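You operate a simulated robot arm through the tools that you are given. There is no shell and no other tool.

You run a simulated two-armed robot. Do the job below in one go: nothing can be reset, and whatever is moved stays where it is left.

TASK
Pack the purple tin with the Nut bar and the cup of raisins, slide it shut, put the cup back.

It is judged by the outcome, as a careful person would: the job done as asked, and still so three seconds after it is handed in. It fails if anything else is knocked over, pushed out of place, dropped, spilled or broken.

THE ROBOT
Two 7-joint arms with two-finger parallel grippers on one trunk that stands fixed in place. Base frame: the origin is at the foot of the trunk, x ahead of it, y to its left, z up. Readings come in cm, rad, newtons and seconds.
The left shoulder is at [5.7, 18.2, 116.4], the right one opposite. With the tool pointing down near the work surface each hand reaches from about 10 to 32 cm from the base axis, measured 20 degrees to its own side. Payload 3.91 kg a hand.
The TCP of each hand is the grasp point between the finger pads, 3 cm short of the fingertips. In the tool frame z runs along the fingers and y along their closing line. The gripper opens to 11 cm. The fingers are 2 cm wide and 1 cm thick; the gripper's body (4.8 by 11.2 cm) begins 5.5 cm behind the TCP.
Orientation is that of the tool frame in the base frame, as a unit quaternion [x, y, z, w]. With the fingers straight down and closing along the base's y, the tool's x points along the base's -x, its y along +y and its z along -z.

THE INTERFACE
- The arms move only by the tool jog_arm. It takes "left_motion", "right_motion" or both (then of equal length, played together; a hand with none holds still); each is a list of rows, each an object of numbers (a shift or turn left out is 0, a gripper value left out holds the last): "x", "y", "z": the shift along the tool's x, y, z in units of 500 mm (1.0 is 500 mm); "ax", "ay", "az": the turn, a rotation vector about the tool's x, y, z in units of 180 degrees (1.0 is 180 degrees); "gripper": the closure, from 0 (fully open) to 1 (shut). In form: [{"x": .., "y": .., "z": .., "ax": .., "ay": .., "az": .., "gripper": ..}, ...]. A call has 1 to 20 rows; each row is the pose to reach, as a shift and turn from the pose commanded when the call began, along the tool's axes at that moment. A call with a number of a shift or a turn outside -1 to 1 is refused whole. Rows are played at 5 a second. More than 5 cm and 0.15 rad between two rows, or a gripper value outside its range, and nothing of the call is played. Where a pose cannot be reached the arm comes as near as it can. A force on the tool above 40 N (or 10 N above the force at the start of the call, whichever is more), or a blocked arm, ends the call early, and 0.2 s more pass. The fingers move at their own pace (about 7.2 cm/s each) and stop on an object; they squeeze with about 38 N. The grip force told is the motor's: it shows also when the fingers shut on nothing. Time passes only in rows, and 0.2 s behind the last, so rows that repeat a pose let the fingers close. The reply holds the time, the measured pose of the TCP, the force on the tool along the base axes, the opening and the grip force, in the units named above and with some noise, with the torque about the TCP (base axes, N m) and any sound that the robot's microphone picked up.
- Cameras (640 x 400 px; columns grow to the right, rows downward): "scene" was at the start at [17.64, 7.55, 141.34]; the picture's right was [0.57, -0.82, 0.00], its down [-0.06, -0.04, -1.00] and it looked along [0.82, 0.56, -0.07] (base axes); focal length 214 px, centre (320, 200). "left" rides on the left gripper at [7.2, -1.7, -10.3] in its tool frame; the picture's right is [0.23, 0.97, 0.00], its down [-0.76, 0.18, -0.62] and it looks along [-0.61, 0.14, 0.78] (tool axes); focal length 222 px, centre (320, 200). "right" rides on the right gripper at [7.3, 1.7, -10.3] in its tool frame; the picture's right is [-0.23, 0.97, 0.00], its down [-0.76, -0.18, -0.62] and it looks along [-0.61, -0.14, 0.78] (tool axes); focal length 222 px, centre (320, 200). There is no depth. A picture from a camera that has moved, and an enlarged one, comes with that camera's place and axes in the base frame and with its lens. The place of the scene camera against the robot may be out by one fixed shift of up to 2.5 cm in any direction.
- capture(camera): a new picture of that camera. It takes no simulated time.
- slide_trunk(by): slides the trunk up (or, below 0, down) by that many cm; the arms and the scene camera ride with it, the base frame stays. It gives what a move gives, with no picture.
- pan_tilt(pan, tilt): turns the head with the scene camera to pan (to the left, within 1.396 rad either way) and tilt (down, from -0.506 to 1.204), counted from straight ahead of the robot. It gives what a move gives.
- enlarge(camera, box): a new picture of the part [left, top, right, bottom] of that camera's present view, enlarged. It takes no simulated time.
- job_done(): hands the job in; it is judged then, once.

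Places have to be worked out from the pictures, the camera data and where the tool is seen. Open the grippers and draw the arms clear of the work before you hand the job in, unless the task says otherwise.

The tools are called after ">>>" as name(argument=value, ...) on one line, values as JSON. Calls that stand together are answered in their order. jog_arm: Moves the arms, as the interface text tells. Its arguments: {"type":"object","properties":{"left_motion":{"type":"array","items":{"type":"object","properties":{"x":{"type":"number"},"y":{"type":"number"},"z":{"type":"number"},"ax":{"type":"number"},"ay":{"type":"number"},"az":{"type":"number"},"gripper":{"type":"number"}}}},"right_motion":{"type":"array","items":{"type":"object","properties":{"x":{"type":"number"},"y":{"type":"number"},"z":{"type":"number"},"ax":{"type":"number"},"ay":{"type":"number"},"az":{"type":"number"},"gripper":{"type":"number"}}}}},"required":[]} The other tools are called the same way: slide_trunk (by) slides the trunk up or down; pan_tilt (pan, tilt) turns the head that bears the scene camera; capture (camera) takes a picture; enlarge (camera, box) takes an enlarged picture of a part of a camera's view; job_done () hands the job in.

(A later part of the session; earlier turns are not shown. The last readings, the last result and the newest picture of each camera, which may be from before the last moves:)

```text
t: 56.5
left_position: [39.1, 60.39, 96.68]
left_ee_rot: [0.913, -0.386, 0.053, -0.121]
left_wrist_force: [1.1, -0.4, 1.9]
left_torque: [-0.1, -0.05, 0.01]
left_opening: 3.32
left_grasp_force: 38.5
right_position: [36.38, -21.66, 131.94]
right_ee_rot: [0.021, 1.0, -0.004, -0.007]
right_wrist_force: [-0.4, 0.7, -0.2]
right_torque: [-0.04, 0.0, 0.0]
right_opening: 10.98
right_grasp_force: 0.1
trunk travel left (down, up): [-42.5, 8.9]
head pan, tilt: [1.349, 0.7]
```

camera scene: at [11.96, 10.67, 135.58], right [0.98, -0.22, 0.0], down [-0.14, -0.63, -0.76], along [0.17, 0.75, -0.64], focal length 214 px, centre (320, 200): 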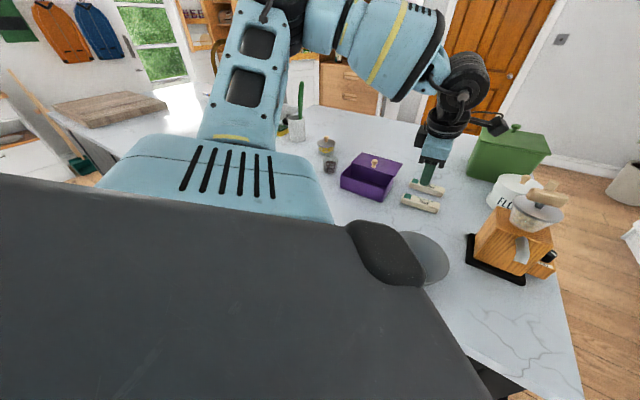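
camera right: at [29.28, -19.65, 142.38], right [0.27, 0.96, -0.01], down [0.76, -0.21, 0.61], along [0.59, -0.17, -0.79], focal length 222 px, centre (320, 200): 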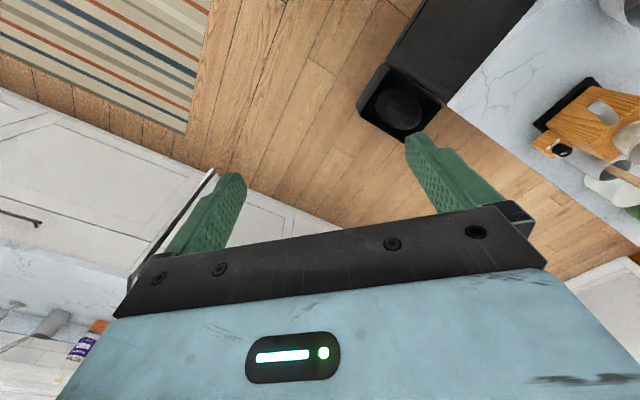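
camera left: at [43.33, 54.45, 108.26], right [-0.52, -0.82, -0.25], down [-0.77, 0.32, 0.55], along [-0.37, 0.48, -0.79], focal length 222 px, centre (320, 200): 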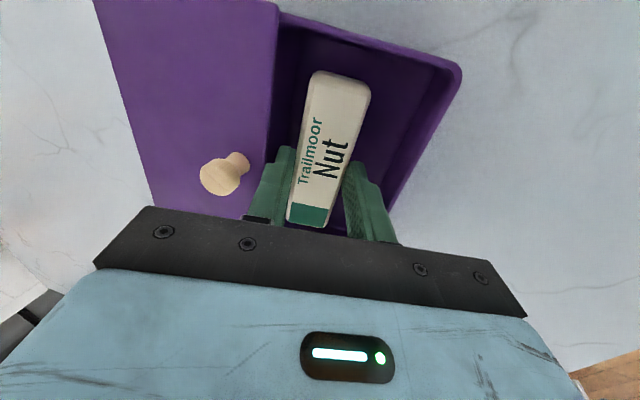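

A light 2 N contact shows the bar touching the tin floor. I'll open to ~4.2 cm and retreat along the finger axis.

>>> jog_arm(left_motion=[{"gripper": 0.66}, {"gripper": 0.62}, {"gripper": 0.62}, {"z": -0.02}, {"z": -0.05}, {"z": -0.09}, {"z": -0.14}, {"z": -0.2}, {"z": -0.2}])

>>> capture(camera="left")

>>> enlarge(camera="scene", box=[310, 110, 450, 220])

```text
t: 58.5
left_position: [37.23, 58.61, 106.53]
left_ee_rot: [0.913, -0.385, 0.051, -0.121]
left_wrist_force: [0.4, 0.6, 0.5]
left_torque: [0.0, -0.02, 0.0]
left_opening: 4.17
left_grasp_force: 0.1
right_position: [36.39, -21.59, 131.88]
right_ee_rot: [0.021, 1.0, -0.004, -0.007]
right_wrist_force: [-0.4, 0.7, 0.5]
right_torque: [-0.02, -0.01, 0.0]
right_opening: 10.99
right_grasp_force: 0.0
trunk travel left (down, up): [-42.5, 8.9]
head pan, tilt: [1.349, 0.7]
```

```text
taken
camera left: at [41.48, 52.68, 116.84], right [-0.52, -0.82, -0.25], down [-0.77, 0.32, 0.55], along [-0.37, 0.48, -0.79], focal length 222 px, centre (320, 200)
```

left: 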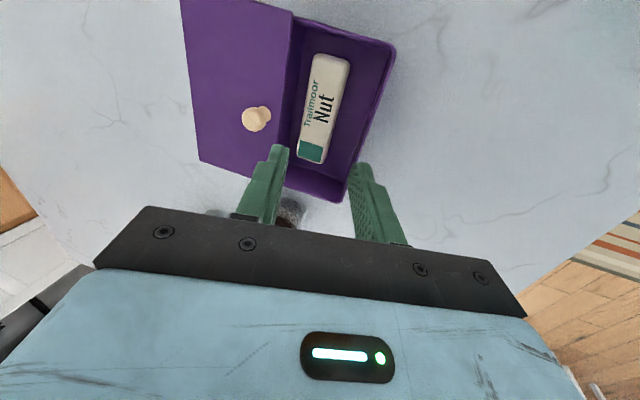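

```text
3.64 times, centred on (380, 165) of scene
camera zoom: at [11.99, 10.7, 135.58], right [0.98, -0.22, 0.0], down [-0.14, -0.63, -0.76], along [0.17, 0.75, -0.64], focal length 780 px, centre (102, 327)
```

zoom: 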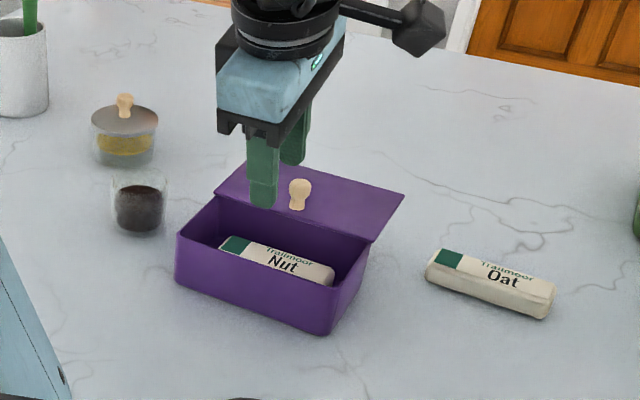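

The Nut bar lies flat in the tin. For the raisin cup I want a near-horizontal grasp with the camera on top, so I'll raise the hand and test spinning further in the same direction.

>>> jog_arm(left_motion=[{"z": -0.04}, {"z": -0.08, "az": -0.04}, {"z": -0.12, "az": -0.085}, {"z": -0.14, "az": -0.13}, {"z": -0.14, "az": -0.175}, {"z": -0.14, "az": -0.22}, {"z": -0.14, "az": -0.265}, {"z": -0.14, "az": -0.31}, {"z": -0.14, "az": -0.355}, {"z": -0.14, "az": -0.4}, {"z": -0.14, "az": -0.445}, {"z": -0.14, "az": -0.49}, {"z": -0.14, "az": -0.535}, {"z": -0.14, "az": -0.58}])

>>> capture(camera="scene")

```text
t: 61.5
left_position: [35.82, 57.4, 113.21]
left_ee_rot: [0.865, 0.485, 0.128, -0.031]
left_wrist_force: [-0.2, -0.5, 1.6]
left_torque: [-0.01, -0.03, 0.01]
left_opening: 4.17
left_grasp_force: 0.0
right_position: [36.36, -21.67, 131.9]
right_ee_rot: [0.02, 1.0, -0.004, -0.007]
right_wrist_force: [0.6, 0.4, -1.0]
right_torque: [-0.04, -0.02, 0.02]
right_opening: 11.0
right_grasp_force: 0.1
trunk travel left (down, up): [-42.5, 8.9]
head pan, tilt: [1.349, 0.7]
```

```text
taken
camera scene: at [11.96, 10.64, 135.59], right [0.98, -0.22, 0.0], down [-0.14, -0.63, -0.77], along [0.17, 0.75, -0.64], focal length 214 px, centre (320, 200)
```

scene: 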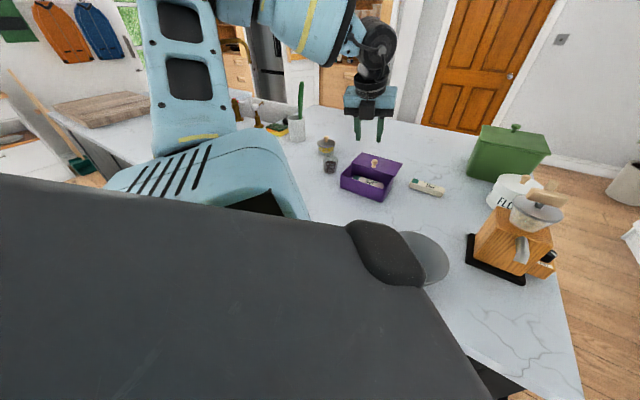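

The spin reached fully (camera side now outward). Now I'll tilt the hand outward to 70° (20° below horizontal) heading parallel to the tin's short side, moving left to (24.6, 65, 108) as a pre-position for the cup.

>>> jog_arm(left_motion=[{"x": -0.0014, "y": -0.0347, "z": 0.0106, "ax": -0.0046, "ay": 0.0379, "az": 0.0094}, {"x": -0.0028, "y": -0.0694, "z": 0.0212, "ax": -0.0092, "ay": 0.0759, "az": 0.0187}, {"x": -0.0042, "y": -0.104, "z": 0.0317, "ax": -0.0137, "ay": 0.1138, "az": 0.028}, {"x": -0.0056, "y": -0.1387, "z": 0.0423, "ax": -0.0183, "ay": 0.1518, "az": 0.0374}, {"x": -0.007, "y": -0.1734, "z": 0.0529, "ax": -0.0229, "ay": 0.1897, "az": 0.0468}, {"x": -0.0084, "y": -0.208, "z": 0.0635, "ax": -0.0275, "ay": 0.2276, "az": 0.0561}, {"x": -0.0098, "y": -0.2427, "z": 0.074, "ax": -0.032, "ay": 0.2656, "az": 0.0655}, {"x": -0.0112, "y": -0.2774, "z": 0.0846, "ax": -0.0366, "ay": 0.3035, "az": 0.0748}, {"x": -0.0112, "y": -0.2774, "z": 0.0846, "ax": -0.0366, "ay": 0.3035, "az": 0.0748}])

>>> capture(camera="left")

>>> capture(camera="scene")

```text
t: 63.5
left_position: [24.7, 65.06, 107.8]
left_ee_rot: [0.76, 0.306, 0.531, -0.217]
left_wrist_force: [0.3, 0.9, 0.1]
left_torque: [0.0, 0.05, 0.01]
left_opening: 4.16
left_grasp_force: 0.0
right_position: [36.48, -21.58, 131.91]
right_ee_rot: [0.021, 1.0, -0.004, -0.007]
right_wrist_force: [-0.1, -0.6, -0.2]
right_torque: [0.0, 0.04, 0.04]
right_opening: 11.0
right_grasp_force: 0.0
trunk travel left (down, up): [-42.5, 8.9]
head pan, tilt: [1.349, 0.7]
```

```text
taken
camera left: at [18.26, 61.27, 118.12], right [0.73, -0.65, 0.21], down [-0.49, -0.71, -0.5], along [0.48, 0.27, -0.84], focal length 222 px, centre (320, 200)
```

left: 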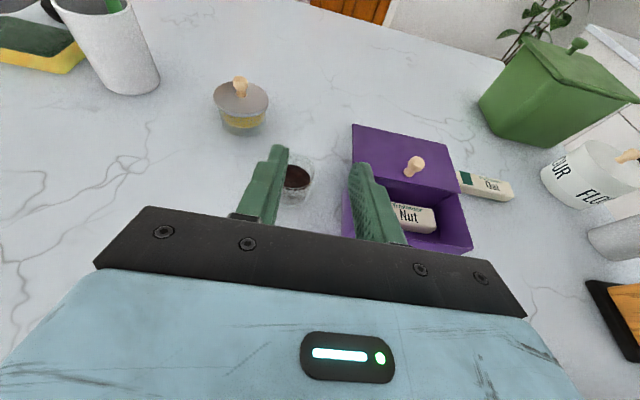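

```text
taken
camera scene: at [12.03, 10.62, 135.58], right [0.98, -0.22, 0.0], down [-0.14, -0.63, -0.77], along [0.17, 0.75, -0.64], focal length 214 px, centre (320, 200)
```

scene: 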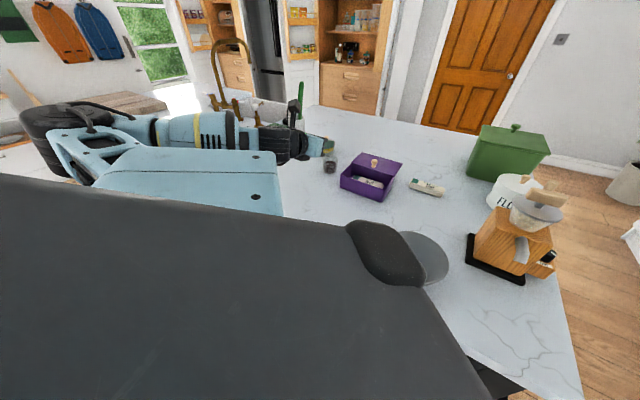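

The hand is now pointing outward and down 20° with the camera on top, and the cup is visible between the fingers. I'll enlarge to locate the cup accurately.

>>> enlarge(camera="left", box=[220, 100, 380, 220])

>>> enlarge(camera="scene", box=[290, 120, 420, 210])

```text
3.33 times, centred on (300, 160) of left
camera zoom: at [18.26, 61.27, 118.12], right [0.73, -0.65, 0.21], down [-0.49, -0.71, -0.5], along [0.48, 0.27, -0.84], focal length 740 px, centre (387, 333)
```

zoom: 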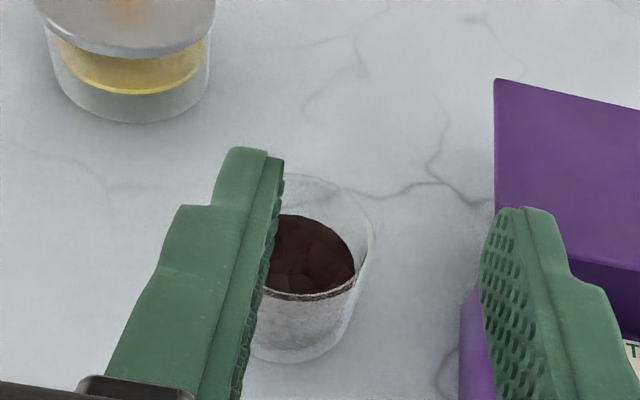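

```text
4.44 times, centred on (355, 165) of scene
camera zoom: at [12.03, 10.62, 135.58], right [0.98, -0.22, 0.0], down [-0.14, -0.63, -0.77], along [0.17, 0.75, -0.64], focal length 953 px, centre (164, 356)
```

zoom: 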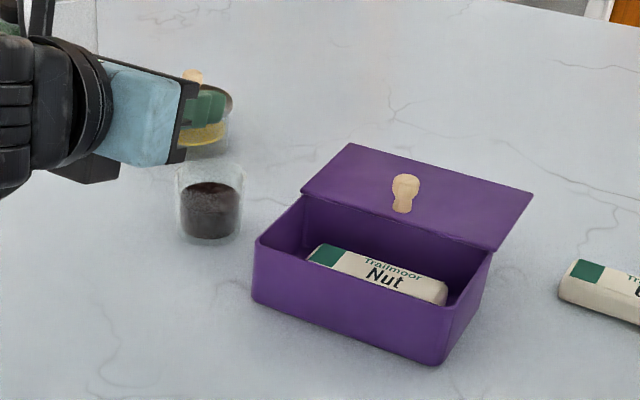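

Wrist-camera estimates put the cup near (30.5, 73.0), rim ~5.3 cm across. I'll open to 7 cm and descend to a pre-grasp 8 cm short of the cup along the finger axis, then re-measure.

>>> jog_arm(left_motion=[{"x": -0.04, "y": -0.0082, "z": 0.025, "gripper": 0.36}, {"x": -0.08, "y": -0.0164, "z": 0.05}, {"x": -0.12, "y": -0.0246, "z": 0.078}, {"x": -0.15, "y": -0.03, "z": 0.098}, {"x": -0.1712, "y": -0.0328, "z": 0.109}, {"x": -0.1712, "y": -0.0328, "z": 0.109}])

>>> capture(camera="left")

>>> enlarge(camera="scene", box=[260, 110, 420, 210])

```text
t: 64.9
left_position: [24.81, 67.92, 97.87]
left_ee_rot: [0.761, 0.306, 0.53, -0.215]
left_wrist_force: [0.9, 0.5, 0.2]
left_torque: [-0.02, 0.02, 0.01]
left_opening: 7.05
left_grasp_force: 0.2
right_position: [36.31, -21.73, 131.79]
right_ee_rot: [0.021, 1.0, -0.004, -0.007]
right_wrist_force: [-0.5, 0.0, 0.2]
right_torque: [0.01, 0.0, 0.01]
right_opening: 10.98
right_grasp_force: 0.0
trunk travel left (down, up): [-42.5, 8.9]
head pan, tilt: [1.349, 0.7]
```

```text
taken
camera left: at [18.48, 64.19, 108.26], right [0.73, -0.65, 0.21], down [-0.49, -0.72, -0.5], along [0.47, 0.26, -0.84], focal length 222 px, centre (320, 200)
```

left: 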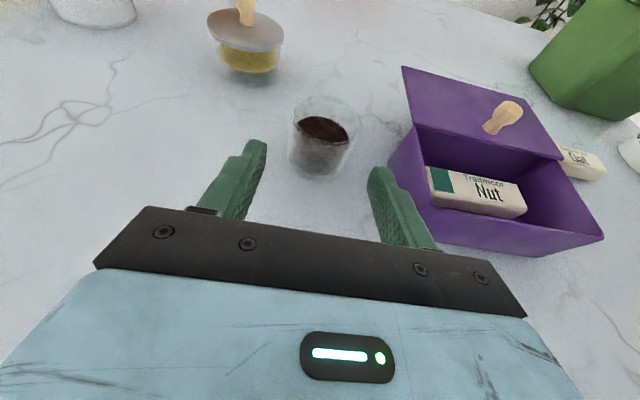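

```text
4.00 times, centred on (340, 160) of scene
camera zoom: at [11.95, 10.65, 135.59], right [0.98, -0.22, 0.0], down [-0.14, -0.63, -0.77], along [0.17, 0.75, -0.64], focal length 858 px, centre (240, 360)
```

zoom: 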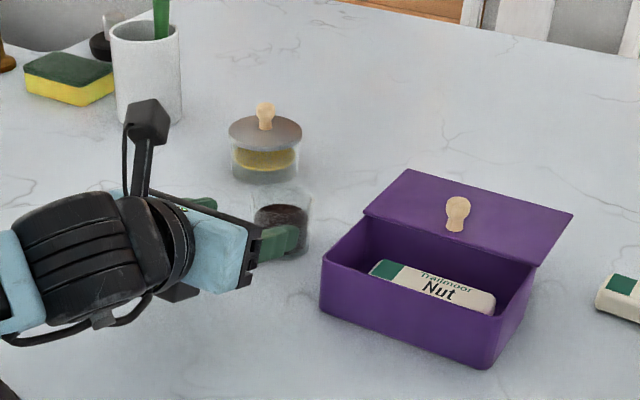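

The cup is now clearly in front of the open fingers. I'll enlarge the wrist view to compute its offset in the tool frame.

>>> enlarge(camera="left", box=[240, 80, 400, 200])

```text
3.33 times, centred on (320, 140) of left
camera zoom: at [18.48, 64.19, 108.26], right [0.73, -0.65, 0.21], down [-0.49, -0.72, -0.5], along [0.47, 0.26, -0.84], focal length 740 px, centre (320, 400)
```

zoom: 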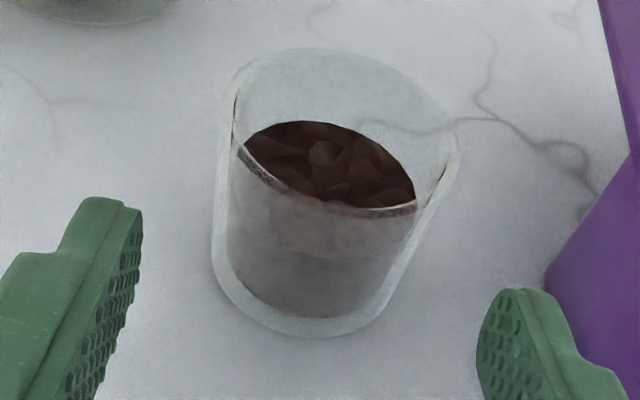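

The cup centre is at (30.2, 73.0), i.e. straight ahead of the hand (offset 0.1 cm, 7.9 cm along the fingers). I'll advance along the finger axis around the cup.

>>> jog_arm(left_motion=[{"y": 0.001, "z": 0.03}, {"y": 0.002, "z": 0.06}, {"y": 0.0022, "z": 0.09}, {"y": 0.0022, "z": 0.12}, {"y": 0.0022, "z": 0.145}, {"y": 0.0022, "z": 0.1575}, {"y": 0.0022, "z": 0.1575}])

>>> capture(camera="left")

>>> enlarge(camera="scene", box=[260, 110, 420, 210])

```text
t: 66.5
left_position: [30.49, 72.89, 95.43]
left_ee_rot: [0.76, 0.306, 0.531, -0.216]
left_wrist_force: [0.2, 0.6, -0.6]
left_torque: [-0.02, 0.01, 0.01]
left_opening: 7.05
left_grasp_force: 0.1
right_position: [36.37, -21.63, 131.84]
right_ee_rot: [0.021, 1.0, -0.003, -0.007]
right_wrist_force: [-0.5, -0.3, -0.1]
right_torque: [0.01, -0.02, 0.03]
right_opening: 11.0
right_grasp_force: 0.1
trunk travel left (down, up): [-42.5, 8.9]
head pan, tilt: [1.349, 0.7]
```

```text
taken
camera left: at [23.97, 69.05, 105.64], right [0.73, -0.65, 0.21], down [-0.48, -0.72, -0.5], along [0.48, 0.27, -0.84], focal length 222 px, centre (320, 200)
```

left: 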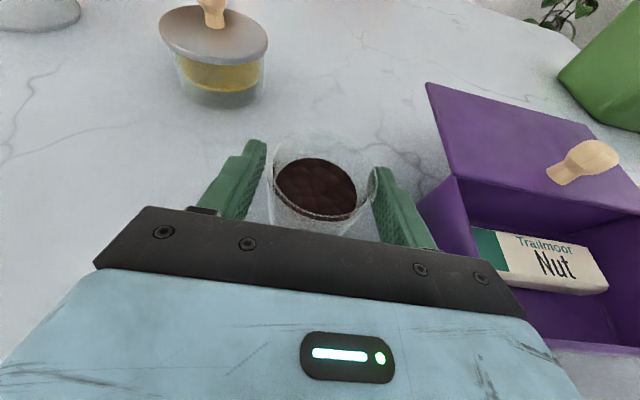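

```text
4.00 times, centred on (340, 160) of scene
camera zoom: at [11.95, 10.66, 135.59], right [0.98, -0.22, 0.0], down [-0.14, -0.63, -0.77], along [0.17, 0.75, -0.64], focal length 858 px, centre (240, 360)
```

zoom: 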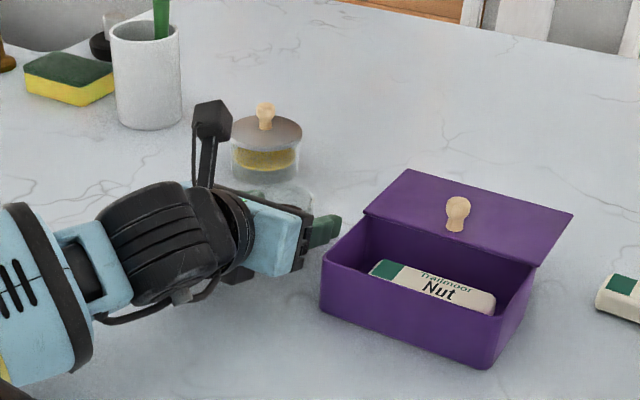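

The cup is centred between the fingers. I'll close on it gradually.

>>> jog_arm(left_motion=[{"gripper": 0.44}, {"gripper": 0.48}, {"gripper": 0.52}, {"gripper": 0.56}, {"gripper": 0.65}, {"gripper": 0.8}, {"gripper": 1.0}, {"gripper": 1.0}])

>>> capture(camera="left")

```text
t: 68.3
left_position: [30.37, 72.97, 95.33]
left_ee_rot: [0.759, 0.307, 0.531, -0.217]
left_wrist_force: [-0.3, 1.0, 1.2]
left_torque: [-0.02, -0.01, 0.01]
left_opening: 5.59
left_grasp_force: 38.4
right_position: [36.34, -21.6, 131.82]
right_ee_rot: [0.021, 1.0, -0.004, -0.007]
right_wrist_force: [0.5, -0.2, -0.3]
right_torque: [-0.03, 0.02, -0.01]
right_opening: 10.98
right_grasp_force: 0.0
trunk travel left (down, up): [-42.5, 8.9]
head pan, tilt: [1.349, 0.7]
```

```text
taken
camera left: at [23.96, 69.04, 105.66], right [0.73, -0.65, 0.21], down [-0.48, -0.72, -0.5], along [0.48, 0.27, -0.84], focal length 222 px, centre (320, 200)
```

left: 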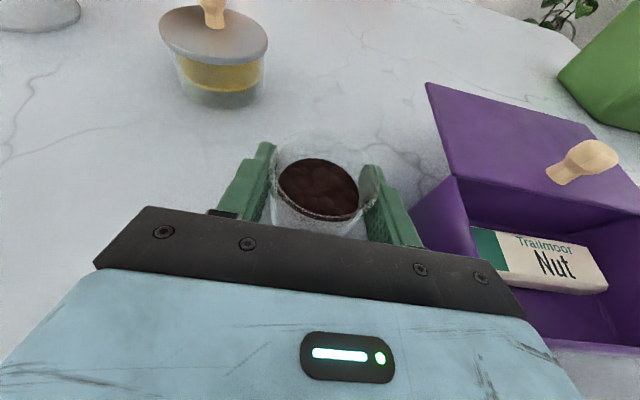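

The cup is gripped (5.6 cm, 38 N) with the hand at (30.4, 72.95, 95.4), which I'll remember for returning it. Now I'll lift it gently ~9.6 cm and carry it level over the left part of the tin's opening.

>>> jog_arm(left_motion=[{"x": 0.01, "z": -0.0036}, {"x": 0.035, "z": -0.0127}, {"x": 0.07, "z": -0.0255}, {"x": 0.11, "z": -0.04}, {"x": 0.145, "z": -0.0528}, {"x": 0.17, "z": -0.062}, {"x": 0.1804, "z": -0.0656}, {"x": 0.1786, "y": 0.03, "z": -0.071}, {"x": 0.1764, "y": 0.066, "z": -0.0775}, {"x": 0.1742, "y": 0.102, "z": -0.084}, {"x": 0.172, "y": 0.138, "z": -0.0905}, {"x": 0.1698, "y": 0.174, "z": -0.097}, {"x": 0.1676, "y": 0.21, "z": -0.1035}, {"x": 0.1654, "y": 0.238, "z": -0.108}, {"x": 0.1654, "y": 0.247, "z": -0.11}, {"x": 0.1654, "y": 0.247, "z": -0.11}])

>>> capture(camera="left")

>>> enlarge(camera="scene", box=[290, 110, 430, 210])

```text
t: 71.7
left_position: [37.23, 62.61, 105.3]
left_ee_rot: [0.762, 0.306, 0.53, -0.214]
left_wrist_force: [0.9, 0.2, -0.9]
left_torque: [0.02, -0.01, -0.01]
left_opening: 5.62
left_grasp_force: 38.1
left hand out of reach, approached as far as the arm can: row 15, 16
right_position: [36.43, -21.62, 131.86]
right_ee_rot: [0.021, 1.0, -0.004, -0.007]
right_wrist_force: [-0.5, -0.6, 0.0]
right_torque: [0.0, -0.03, 0.03]
right_opening: 11.02
right_grasp_force: 0.0
trunk travel left (down, up): [-42.5, 8.9]
head pan, tilt: [1.349, 0.7]
```

```text
taken
camera left: at [30.81, 58.84, 115.63], right [0.73, -0.65, 0.21], down [-0.49, -0.72, -0.5], along [0.47, 0.26, -0.84], focal length 222 px, centre (320, 200)
```

left: 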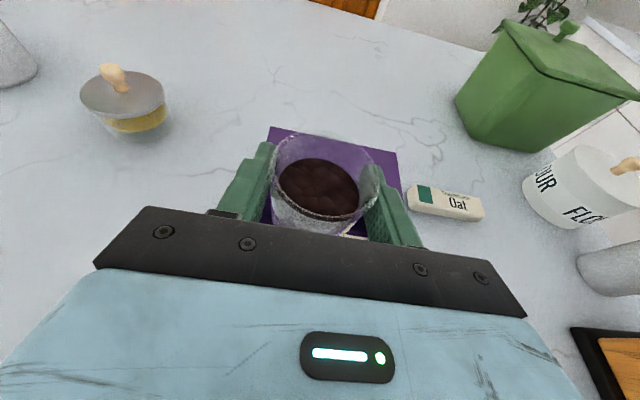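

```text
4.00 times, centred on (360, 160) of scene
camera zoom: at [11.99, 10.68, 135.58], right [0.98, -0.22, 0.0], down [-0.14, -0.63, -0.76], along [0.17, 0.75, -0.64], focal length 858 px, centre (160, 360)
```

zoom: 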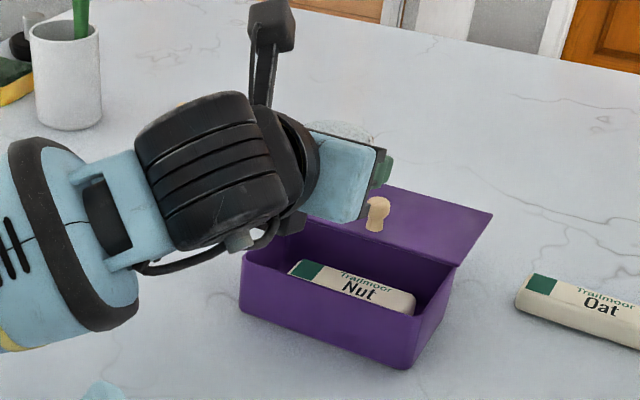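

The cup is level above the left half of the tin opening (37.2, 62.6, 105.3), right at some joint limit. I'll start tipping in small increments about the tin's short axis (mouth toward the tin's right end), first only 16°, and check reach.

>>> jog_arm(left_motion=[{"ax": 0.0152, "az": 0.0418}, {"ax": 0.0304, "az": 0.0836}, {"ax": 0.0304, "az": 0.0836}])

```text
t: 72.5
left_position: [37.16, 62.94, 106.86]
left_ee_rot: [0.774, 0.275, 0.499, -0.274]
left_wrist_force: [-0.2, 0.2, -0.7]
left_torque: [-0.03, -0.03, 0.01]
left_opening: 5.61
left_grasp_force: 37.7
left hand out of reach, approached as far as the arm can: row 1, 2, 3
right_position: [36.31, -21.74, 131.79]
right_ee_rot: [0.021, 1.0, -0.004, -0.007]
right_wrist_force: [-0.4, 0.0, -0.5]
right_torque: [0.03, 0.02, -0.02]
right_opening: 10.99
right_grasp_force: 0.1
trunk travel left (down, up): [-42.5, 8.9]
head pan, tilt: [1.349, 0.7]
```

The tipping motion made the arm drift upward 1.5 cm, so a joint limit is biting. I'll look at the arm's posture before deciding.

>>> capture(camera="scene")

>>> capture(camera="left")

```text
taken
camera scene: at [11.96, 10.66, 135.59], right [0.98, -0.22, 0.0], down [-0.14, -0.63, -0.76], along [0.17, 0.75, -0.64], focal length 214 px, centre (320, 200)
```

scene: 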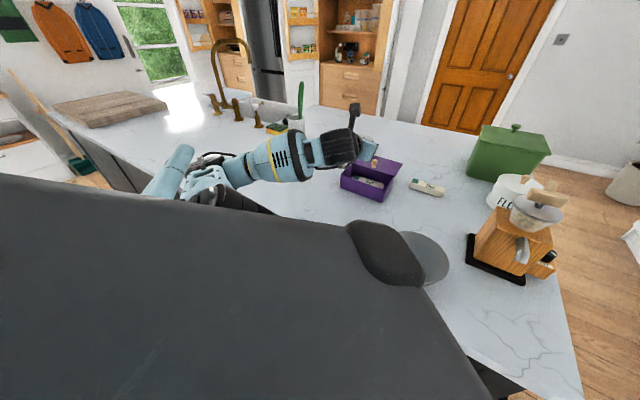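

```text
taken
camera left: at [31.96, 58.02, 117.38], right [0.76, -0.65, 0.07], down [-0.53, -0.68, -0.51], along [0.37, 0.35, -0.86], focal length 222 px, centre (320, 200)
```

left: 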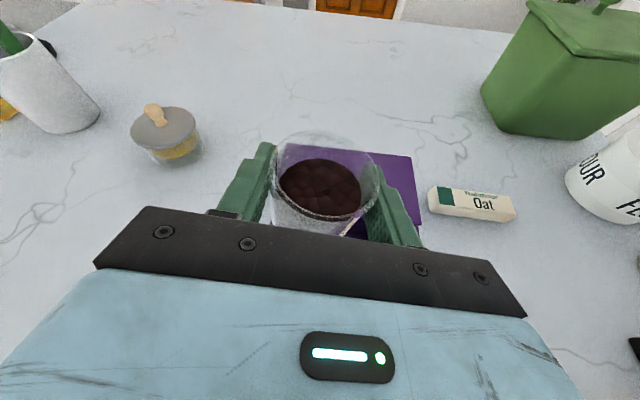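

The forearm comes from the left with the elbow low; moving the wrist further right seems blocked, while a pure roll about the finger axis should only use the last joint. I'll test a pure roll of 12°.

>>> jog_arm(left_motion=[{"az": 0.0333}, {"az": 0.0667}, {"az": 0.0667}])

```text
t: 73.3
left_position: [37.07, 62.91, 106.93]
left_ee_rot: [0.799, 0.193, 0.468, -0.325]
left_wrist_force: [-0.5, 0.1, -1.4]
left_torque: [-0.02, 0.0, 0.03]
left_opening: 5.67
left_grasp_force: 38.0
right_position: [36.26, -21.61, 131.87]
right_ee_rot: [0.021, 1.0, -0.004, -0.007]
right_wrist_force: [-0.2, 0.2, 0.2]
right_torque: [-0.02, -0.01, -0.01]
right_opening: 11.02
right_grasp_force: 0.1
trunk travel left (down, up): [-42.5, 8.9]
head pan, tilt: [1.349, 0.7]
```

Pure roll works without drift; the cup is tipped ~20° now. I'll lower the trunk 2.5 cm to reduce the drop height, keeping the same joint posture.

>>> slide_trunk(by=-2.5)

>>> enlarge(camera="scene", box=[290, 100, 430, 210])

>>> capture(camera="left")

```text
t: 74.0
left_position: [37.14, 62.99, 104.5]
left_ee_rot: [0.798, 0.193, 0.47, -0.324]
left_wrist_force: [0.0, 0.1, -0.4]
left_torque: [-0.02, 0.0, 0.02]
left_opening: 5.63
left_grasp_force: 38.2
right_position: [36.24, -21.69, 129.35]
right_ee_rot: [0.02, 1.0, -0.004, -0.006]
right_wrist_force: [-0.5, 0.0, -0.2]
right_torque: [0.0, 0.01, 0.0]
right_opening: 11.0
right_grasp_force: 0.0
trunk travel left (down, up): [-40.0, 11.4]
head pan, tilt: [1.349, 0.7]
```

```text
3.64 times, centred on (360, 155) of scene
camera zoom: at [13.23, 10.66, 132.63], right [0.98, -0.22, 0.0], down [-0.14, -0.63, -0.76], along [0.17, 0.75, -0.64], focal length 780 px, centre (174, 364)
```

zoom: 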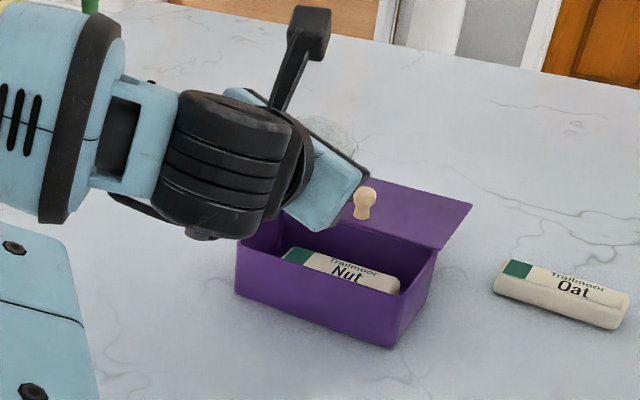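

```text
taken
camera left: at [33.09, 56.98, 115.01], right [0.71, -0.7, -0.13], down [-0.65, -0.57, -0.51], along [0.28, 0.44, -0.85], focal length 222 px, centre (320, 200)
```

left: 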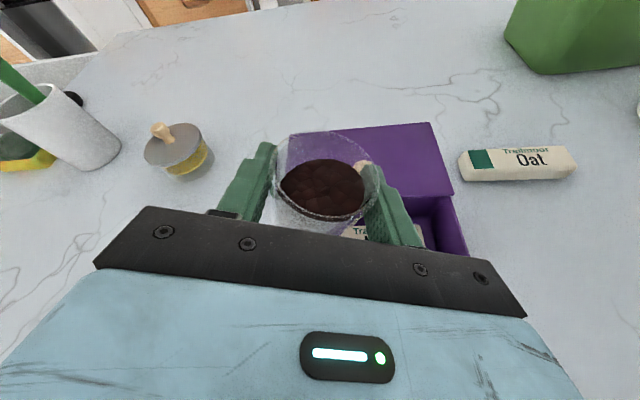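

The cup sits over the opening (about 4.2 cm in from the front rim, 3.1 cm left of centre). I'll roll on slowly by 36° (to ~55° tip) and look.

>>> jog_arm(left_motion=[{"az": 0.0222}, {"az": 0.0444}, {"az": 0.0667}, {"az": 0.0889}, {"az": 0.1111}, {"az": 0.1333}, {"az": 0.1556}, {"az": 0.1778}, {"az": 0.2}, {"az": 0.2}])

>>> capture(camera="left")

>>> enlarge(camera="scene", box=[290, 100, 430, 210])

```text
t: 76.2
left_position: [37.14, 62.96, 104.45]
left_ee_rot: [0.82, -0.065, 0.345, -0.453]
left_wrist_force: [0.4, 0.4, -1.0]
left_torque: [0.0, 0.01, 0.02]
left_opening: 5.65
left_grasp_force: 38.3
right_position: [36.34, -21.72, 129.33]
right_ee_rot: [0.022, 1.0, -0.004, -0.007]
right_wrist_force: [0.1, 0.3, 0.3]
right_torque: [0.02, -0.02, -0.01]
right_opening: 11.01
right_grasp_force: 0.1
trunk travel left (down, up): [-40.0, 11.4]
head pan, tilt: [1.349, 0.7]
```

```text
taken
camera left: at [35.68, 53.69, 113.09], right [0.37, -0.66, -0.65], down [-0.93, -0.22, -0.31], along [0.06, 0.72, -0.69], focal length 222 px, centre (320, 200)
```

left: 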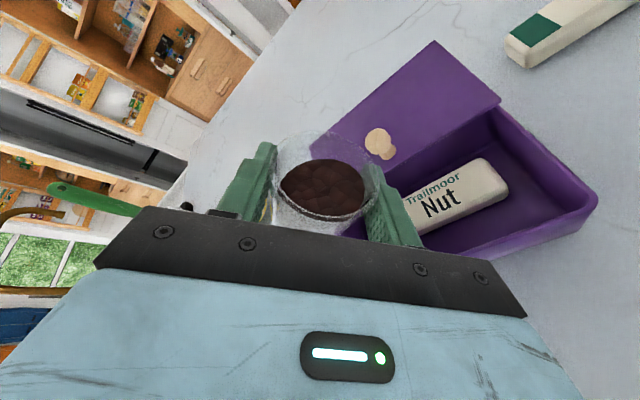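

```text
3.64 times, centred on (360, 155) of scene
camera zoom: at [13.24, 10.68, 132.63], right [0.98, -0.22, 0.0], down [-0.14, -0.63, -0.76], along [0.17, 0.75, -0.64], focal length 780 px, centre (174, 364)
```

zoom: 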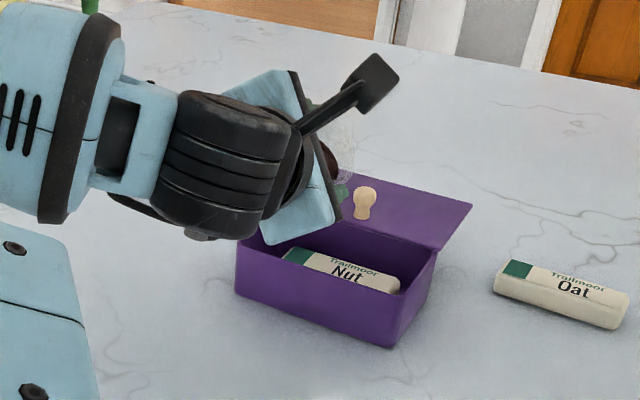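

At ~55° tip the raisins still sit in the cup and the hand has not drifted. I'll roll another 30° slowly.

>>> jog_arm(left_motion=[{"az": 0.0167}, {"az": 0.0333}, {"az": 0.05}, {"az": 0.0667}, {"az": 0.0833}, {"az": 0.1}, {"az": 0.1167}, {"az": 0.1333}, {"az": 0.15}, {"az": 0.1667}, {"az": 0.1667}])

>>> capture(camera="left")

>>> enlarge(camera="scene", box=[290, 100, 430, 210])

```text
t: 78.6
left_position: [37.06, 62.84, 104.44]
left_ee_rot: [0.775, -0.274, 0.215, -0.527]
left_wrist_force: [-1.4, -0.8, -1.6]
left_torque: [-0.02, -0.05, 0.01]
left_opening: 5.64
left_grasp_force: 37.5
right_position: [36.4, -21.67, 129.32]
right_ee_rot: [0.021, 1.0, -0.004, -0.007]
right_wrist_force: [0.4, -0.2, -0.1]
right_torque: [0.0, -0.02, 0.02]
right_opening: 11.02
right_grasp_force: 0.0
trunk travel left (down, up): [-40.0, 11.4]
head pan, tilt: [1.349, 0.7]
```

```text
taken
camera left: at [36.37, 51.5, 110.06], right [-0.02, -0.44, -0.9], down [-1.0, 0.01, 0.02], along [0.0, 0.9, -0.44], focal length 222 px, centre (320, 200)
```

left: 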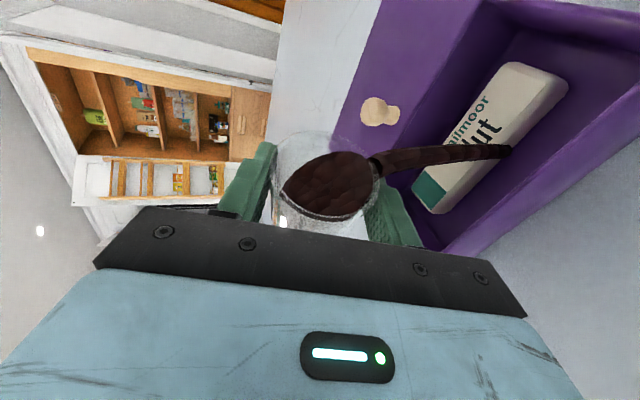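

```text
3.64 times, centred on (360, 155) of scene
camera zoom: at [13.25, 10.67, 132.63], right [0.98, -0.22, 0.0], down [-0.14, -0.63, -0.76], along [0.17, 0.75, -0.64], focal length 780 px, centre (174, 364)
```

zoom: 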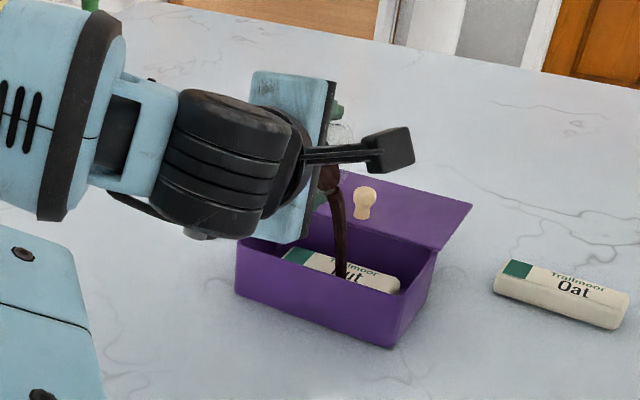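

A stream of raisins is flowing from the lip into the middle of the tin. I'll hold here for 2 seconds to let it run.

>>> jog_arm(left_motion=[{"az": 0}, {"az": 0}, {"az": 0}, {"az": 0}, {"az": 0}, {"az": 0}, {"az": 0}, {"az": 0}, {"az": 0}, {"az": 0}])

>>> capture(camera="left")

>>> enlarge(camera="scene", box=[290, 100, 430, 210])

```text
t: 80.8
left_position: [37.0, 62.82, 104.55]
left_ee_rot: [0.776, -0.273, 0.217, -0.526]
left_wrist_force: [-0.5, 0.5, -1.6]
left_torque: [-0.01, 0.02, -0.01]
left_opening: 5.65
left_grasp_force: 38.3
right_position: [36.42, -21.65, 129.34]
right_ee_rot: [0.02, 1.0, -0.004, -0.007]
right_wrist_force: [-0.7, -0.2, 0.1]
right_torque: [0.0, 0.01, 0.02]
right_opening: 11.0
right_grasp_force: 0.1
trunk travel left (down, up): [-40.0, 11.4]
head pan, tilt: [1.349, 0.7]
```

```text
taken
camera left: at [36.38, 51.5, 110.06], right [-0.02, -0.44, -0.9], down [-1.0, 0.01, 0.02], along [0.0, 0.9, -0.44], focal length 222 px, centre (320, 200)
```

left: 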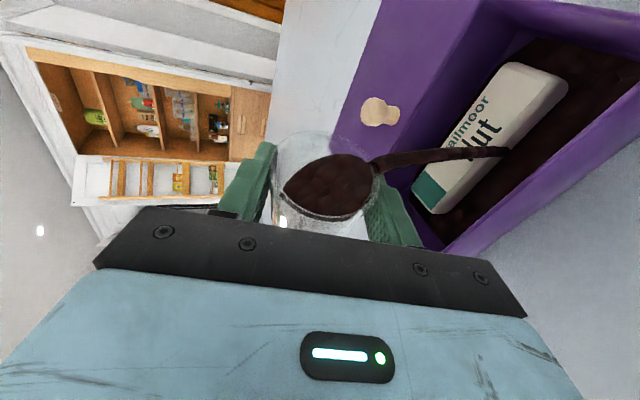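

```text
3.64 times, centred on (360, 155) of scene
camera zoom: at [13.25, 10.67, 132.63], right [0.98, -0.22, 0.0], down [-0.14, -0.63, -0.76], along [0.17, 0.75, -0.64], focal length 780 px, centre (174, 364)
```

zoom: 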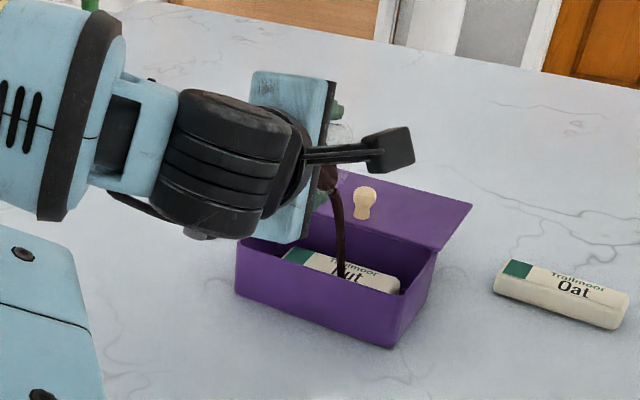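

Raisins are collecting on the tin floor as intended. I'll roll a further 15° slowly and hold.

>>> jog_arm(left_motion=[{"az": 0.0139}, {"az": 0.0278}, {"az": 0.0417}, {"az": 0.0556}, {"az": 0.0694}, {"az": 0.0833}, {"az": 0.0833}, {"az": 0.0833}, {"az": 0.0833}, {"az": 0.0833}, {"az": 0.0833}, {"az": 0.0833}])

>>> capture(camera="left")

>>> enlarge(camera="scene", box=[290, 100, 430, 210])

```text
t: 83.4
left_position: [37.16, 62.92, 104.52]
left_ee_rot: [0.732, -0.373, 0.145, -0.551]
left_wrist_force: [0.0, -0.2, -1.3]
left_torque: [-0.03, 0.0, 0.0]
left_opening: 5.65
left_grasp_force: 38.4
right_position: [36.48, -21.54, 129.32]
right_ee_rot: [0.021, 1.0, -0.005, -0.007]
right_wrist_force: [-0.5, -0.7, 0.4]
right_torque: [-0.01, -0.01, 0.04]
right_opening: 10.99
right_grasp_force: 0.1
trunk travel left (down, up): [-40.0, 11.4]
head pan, tilt: [1.349, 0.7]
```

```text
taken
camera left: at [36.23, 50.81, 108.23], right [-0.22, -0.27, -0.94], down [-0.97, 0.08, 0.21], along [0.02, 0.96, -0.29], focal length 222 px, centre (320, 200)
```

left: 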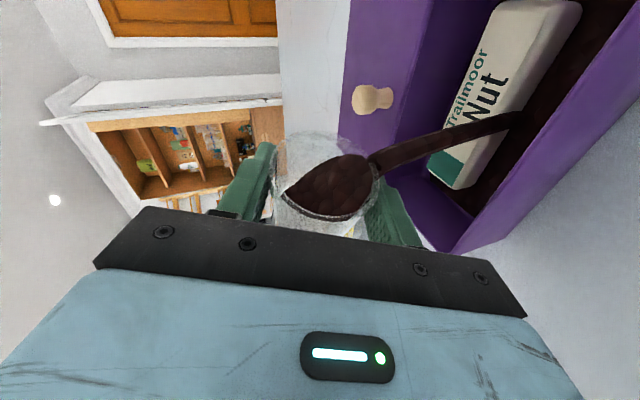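

```text
3.64 times, centred on (360, 155) of scene
camera zoom: at [13.25, 10.67, 132.63], right [0.98, -0.22, 0.0], down [-0.14, -0.63, -0.76], along [0.17, 0.75, -0.64], focal length 780 px, centre (174, 364)
```

zoom: 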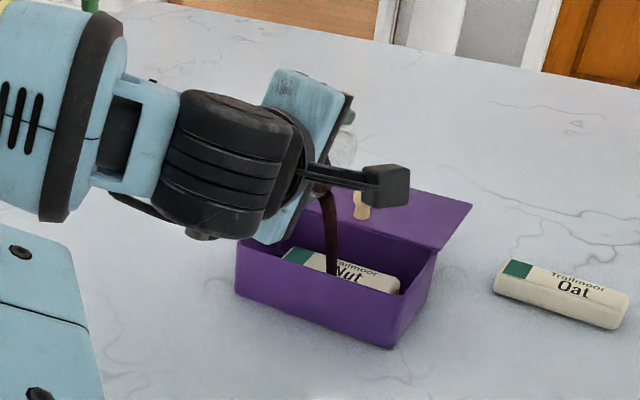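

The stream lands between the bar and the front wall; to keep it well inside, I'll shift the cup ~0.8 cm outward while rolling another 15°.

>>> jog_arm(left_motion=[{"y": -0.002, "z": 0.005}, {"y": -0.004, "z": 0.01}, {"y": -0.0057, "z": 0.0149, "az": 0.0139}, {"y": -0.0057, "z": 0.0149, "az": 0.0278}, {"y": -0.0057, "z": 0.0149, "az": 0.0417}, {"y": -0.0057, "z": 0.0149, "az": 0.0556}, {"y": -0.0057, "z": 0.0149, "az": 0.0694}, {"y": -0.0057, "z": 0.0149, "az": 0.0833}, {"y": -0.0057, "z": 0.0149, "az": 0.0833}, {"y": -0.0057, "z": 0.0149, "az": 0.0833}, {"y": -0.0057, "z": 0.0149, "az": 0.0833}, {"y": -0.0057, "z": 0.0149, "az": 0.0833}, {"y": -0.0057, "z": 0.0149, "az": 0.0833}])

>>> capture(camera="left")

>>> enlarge(camera="scene", box=[290, 100, 430, 210])

```text
t: 86.2
left_position: [37.84, 63.42, 104.5]
left_ee_rot: [0.678, -0.465, 0.072, -0.565]
left_wrist_force: [-0.2, 0.3, -2.1]
left_torque: [-0.03, 0.01, -0.03]
left_opening: 5.64
left_grasp_force: 37.9
right_position: [36.39, -21.68, 129.32]
right_ee_rot: [0.021, 1.0, -0.005, -0.007]
right_wrist_force: [0.3, 0.3, -0.5]
right_torque: [-0.04, 0.01, 0.02]
right_opening: 10.99
right_grasp_force: 0.0
trunk travel left (down, up): [-40.0, 11.4]
head pan, tilt: [1.349, 0.7]
```

```text
taken
camera left: at [36.24, 50.99, 106.43], right [-0.41, -0.09, -0.91], down [-0.91, 0.12, 0.4], along [0.07, 0.99, -0.13], focal length 222 px, centre (320, 200)
```

left: 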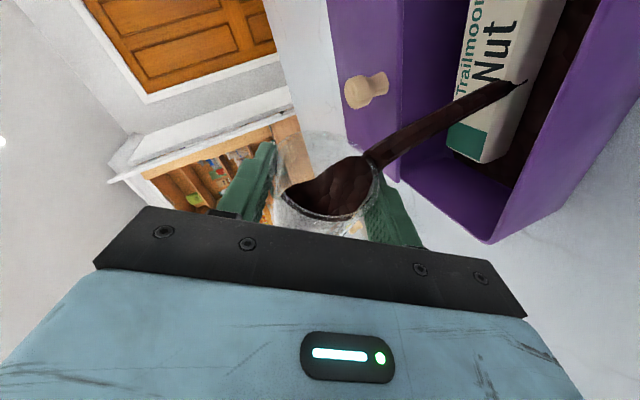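

```text
3.64 times, centred on (360, 155) of scene
camera zoom: at [13.24, 10.67, 132.63], right [0.98, -0.22, 0.0], down [-0.14, -0.63, -0.76], along [0.17, 0.75, -0.64], focal length 780 px, centre (174, 364)
```

zoom: 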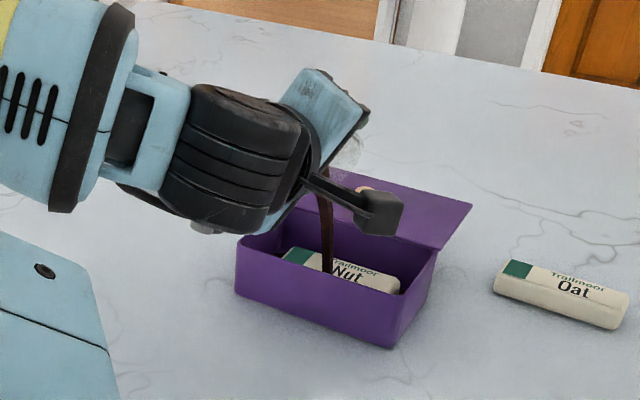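

Still landing well inside. I'll roll another 18° and hold.

>>> jog_arm(left_motion=[{"az": 0.0167}, {"az": 0.0333}, {"az": 0.05}, {"az": 0.0667}, {"az": 0.0833}, {"az": 0.1}, {"az": 0.1}, {"az": 0.1}, {"az": 0.1}, {"az": 0.1}, {"az": 0.1}, {"az": 0.1}, {"az": 0.1}, {"az": 0.1}])

>>> capture(camera="left")

>>> enlarge(camera="scene", box=[290, 100, 430, 210])

```text
t: 89.2
left_position: [37.72, 63.47, 104.48]
left_ee_rot: [0.597, -0.565, -0.017, -0.569]
left_wrist_force: [0.4, 0.4, -0.7]
left_torque: [0.01, -0.02, 0.0]
left_opening: 5.65
left_grasp_force: 38.3
right_position: [36.36, -21.62, 129.35]
right_ee_rot: [0.02, 1.0, -0.005, -0.007]
right_wrist_force: [-1.2, 0.6, -0.5]
right_torque: [-0.02, 0.0, 0.0]
right_opening: 11.0
right_grasp_force: 0.1
trunk travel left (down, up): [-40.0, 11.4]
head pan, tilt: [1.349, 0.7]
```

```text
taken
camera left: at [34.98, 51.07, 104.4], right [-0.59, 0.13, -0.79], down [-0.79, 0.12, 0.61], along [0.17, 0.98, 0.03], focal length 222 px, centre (320, 200)
```

left: 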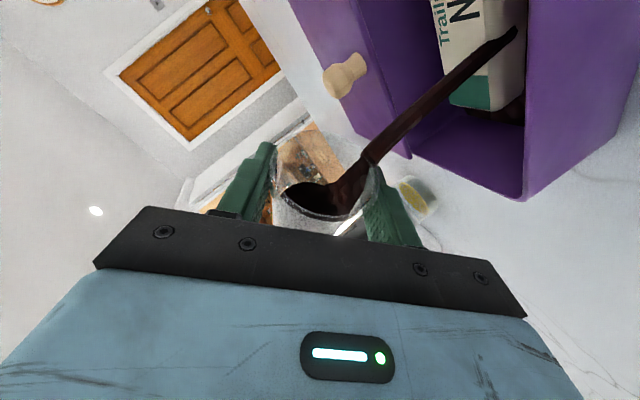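

```text
3.64 times, centred on (360, 155) of scene
camera zoom: at [13.24, 10.67, 132.63], right [0.98, -0.22, 0.0], down [-0.14, -0.63, -0.76], along [0.17, 0.75, -0.64], focal length 780 px, centre (174, 364)
```

zoom: 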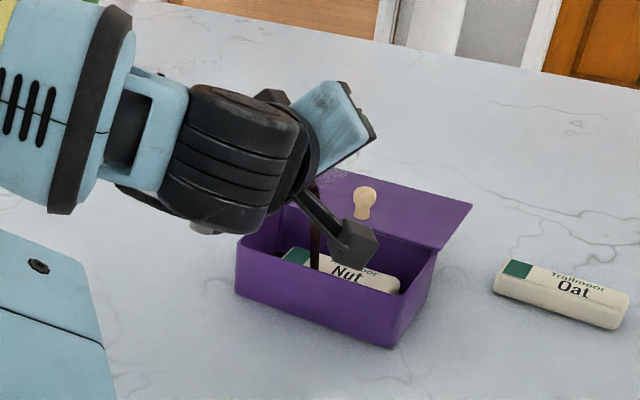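

The cup is nearly empty, tipped ~120°. I'll roll a further 20° and hold for the rest.

>>> jog_arm(left_motion=[{"az": 0.0185}, {"az": 0.037}, {"az": 0.0555}, {"az": 0.074}, {"az": 0.0925}, {"az": 0.111}, {"az": 0.111}, {"az": 0.111}, {"az": 0.111}, {"az": 0.111}, {"az": 0.111}, {"az": 0.111}, {"az": 0.111}, {"az": 0.111}, {"az": 0.111}, {"az": 0.111}])

>>> capture(camera="left")

>>> enlarge(camera="scene", box=[290, 100, 430, 210])

```text
t: 92.6
left_position: [37.69, 63.55, 104.46]
left_ee_rot: [-0.49, 0.66, 0.116, 0.557]
left_wrist_force: [-0.4, -0.6, -2.0]
left_torque: [-0.02, -0.02, -0.01]
left_opening: 5.66
left_grasp_force: 38.6
right_position: [36.28, -21.68, 129.32]
right_ee_rot: [0.021, 1.0, -0.004, -0.008]
right_wrist_force: [0.8, 0.5, 0.0]
right_torque: [0.01, -0.02, -0.01]
right_opening: 11.0
right_grasp_force: 0.0
trunk travel left (down, up): [-40.0, 11.4]
head pan, tilt: [1.349, 0.7]
```

```text
taken
camera left: at [33.2, 51.76, 102.6], right [-0.73, 0.36, -0.58], down [-0.6, 0.05, 0.8], along [0.32, 0.93, 0.18], focal length 222 px, centre (320, 200)
```

left: 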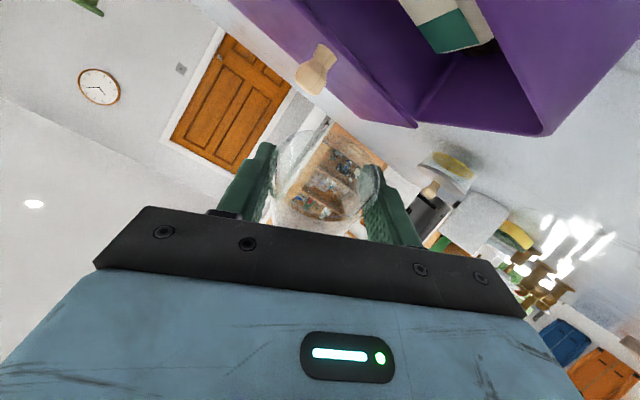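

```text
3.64 times, centred on (360, 155) of scene
camera zoom: at [13.24, 10.67, 132.63], right [0.98, -0.22, 0.0], down [-0.14, -0.63, -0.76], along [0.17, 0.75, -0.64], focal length 780 px, centre (174, 364)
```

zoom: 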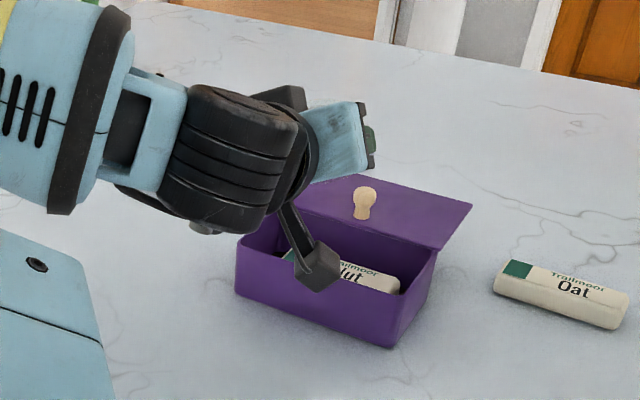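

The cup is empty and the counter is clean. I'll roll the cup back upright the way it came.

>>> jog_arm(left_motion=[{"az": -0.0438}, {"az": -0.0875}, {"az": -0.1313}, {"az": -0.1751}, {"az": -0.2188}, {"az": -0.2626}, {"az": -0.3063}, {"az": -0.3501}, {"az": -0.3938}, {"az": -0.4376}, {"az": -0.4814}, {"az": -0.5251}, {"az": -0.5689}, {"az": -0.6126}, {"az": -0.6564}, {"az": -0.7002}, {"az": -0.744}, {"az": -0.744}])

>>> capture(camera="left")

>>> enlarge(camera="scene", box=[290, 100, 430, 210])

```text
t: 96.4
left_position: [37.67, 63.35, 104.52]
left_ee_rot: [0.799, 0.194, 0.468, -0.324]
left_wrist_force: [-0.4, 0.0, -0.9]
left_torque: [-0.01, 0.01, 0.02]
left_opening: 5.64
left_grasp_force: 37.7
right_position: [36.33, -21.59, 129.25]
right_ee_rot: [0.021, 1.0, -0.004, -0.008]
right_wrist_force: [-0.3, 0.0, 0.5]
right_torque: [0.0, -0.02, 0.03]
right_opening: 10.98
right_grasp_force: 0.1
trunk travel left (down, up): [-40.0, 11.4]
head pan, tilt: [1.349, 0.7]
```

```text
taken
camera left: at [33.67, 57.48, 114.95], right [0.71, -0.7, -0.13], down [-0.65, -0.57, -0.51], along [0.28, 0.44, -0.85], focal length 222 px, centre (320, 200)
```

left: 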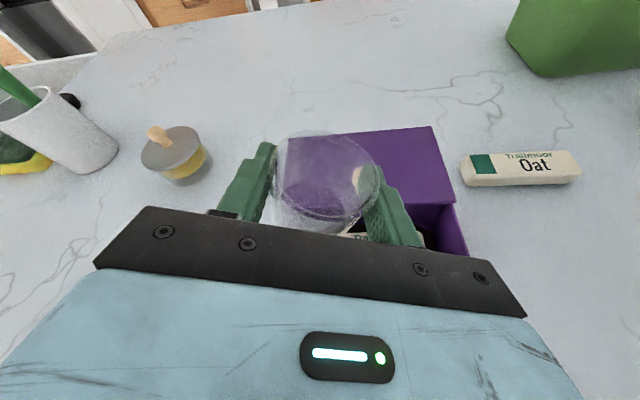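

```text
3.64 times, centred on (360, 155) of scene
camera zoom: at [13.24, 10.67, 132.63], right [0.98, -0.22, 0.0], down [-0.14, -0.63, -0.76], along [0.17, 0.75, -0.64], focal length 780 px, centre (174, 364)
```

zoom: 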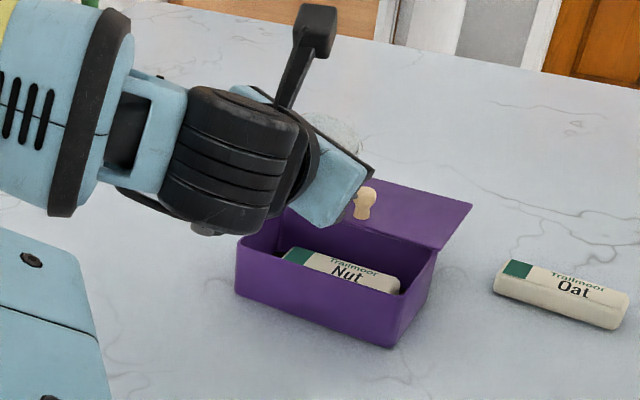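

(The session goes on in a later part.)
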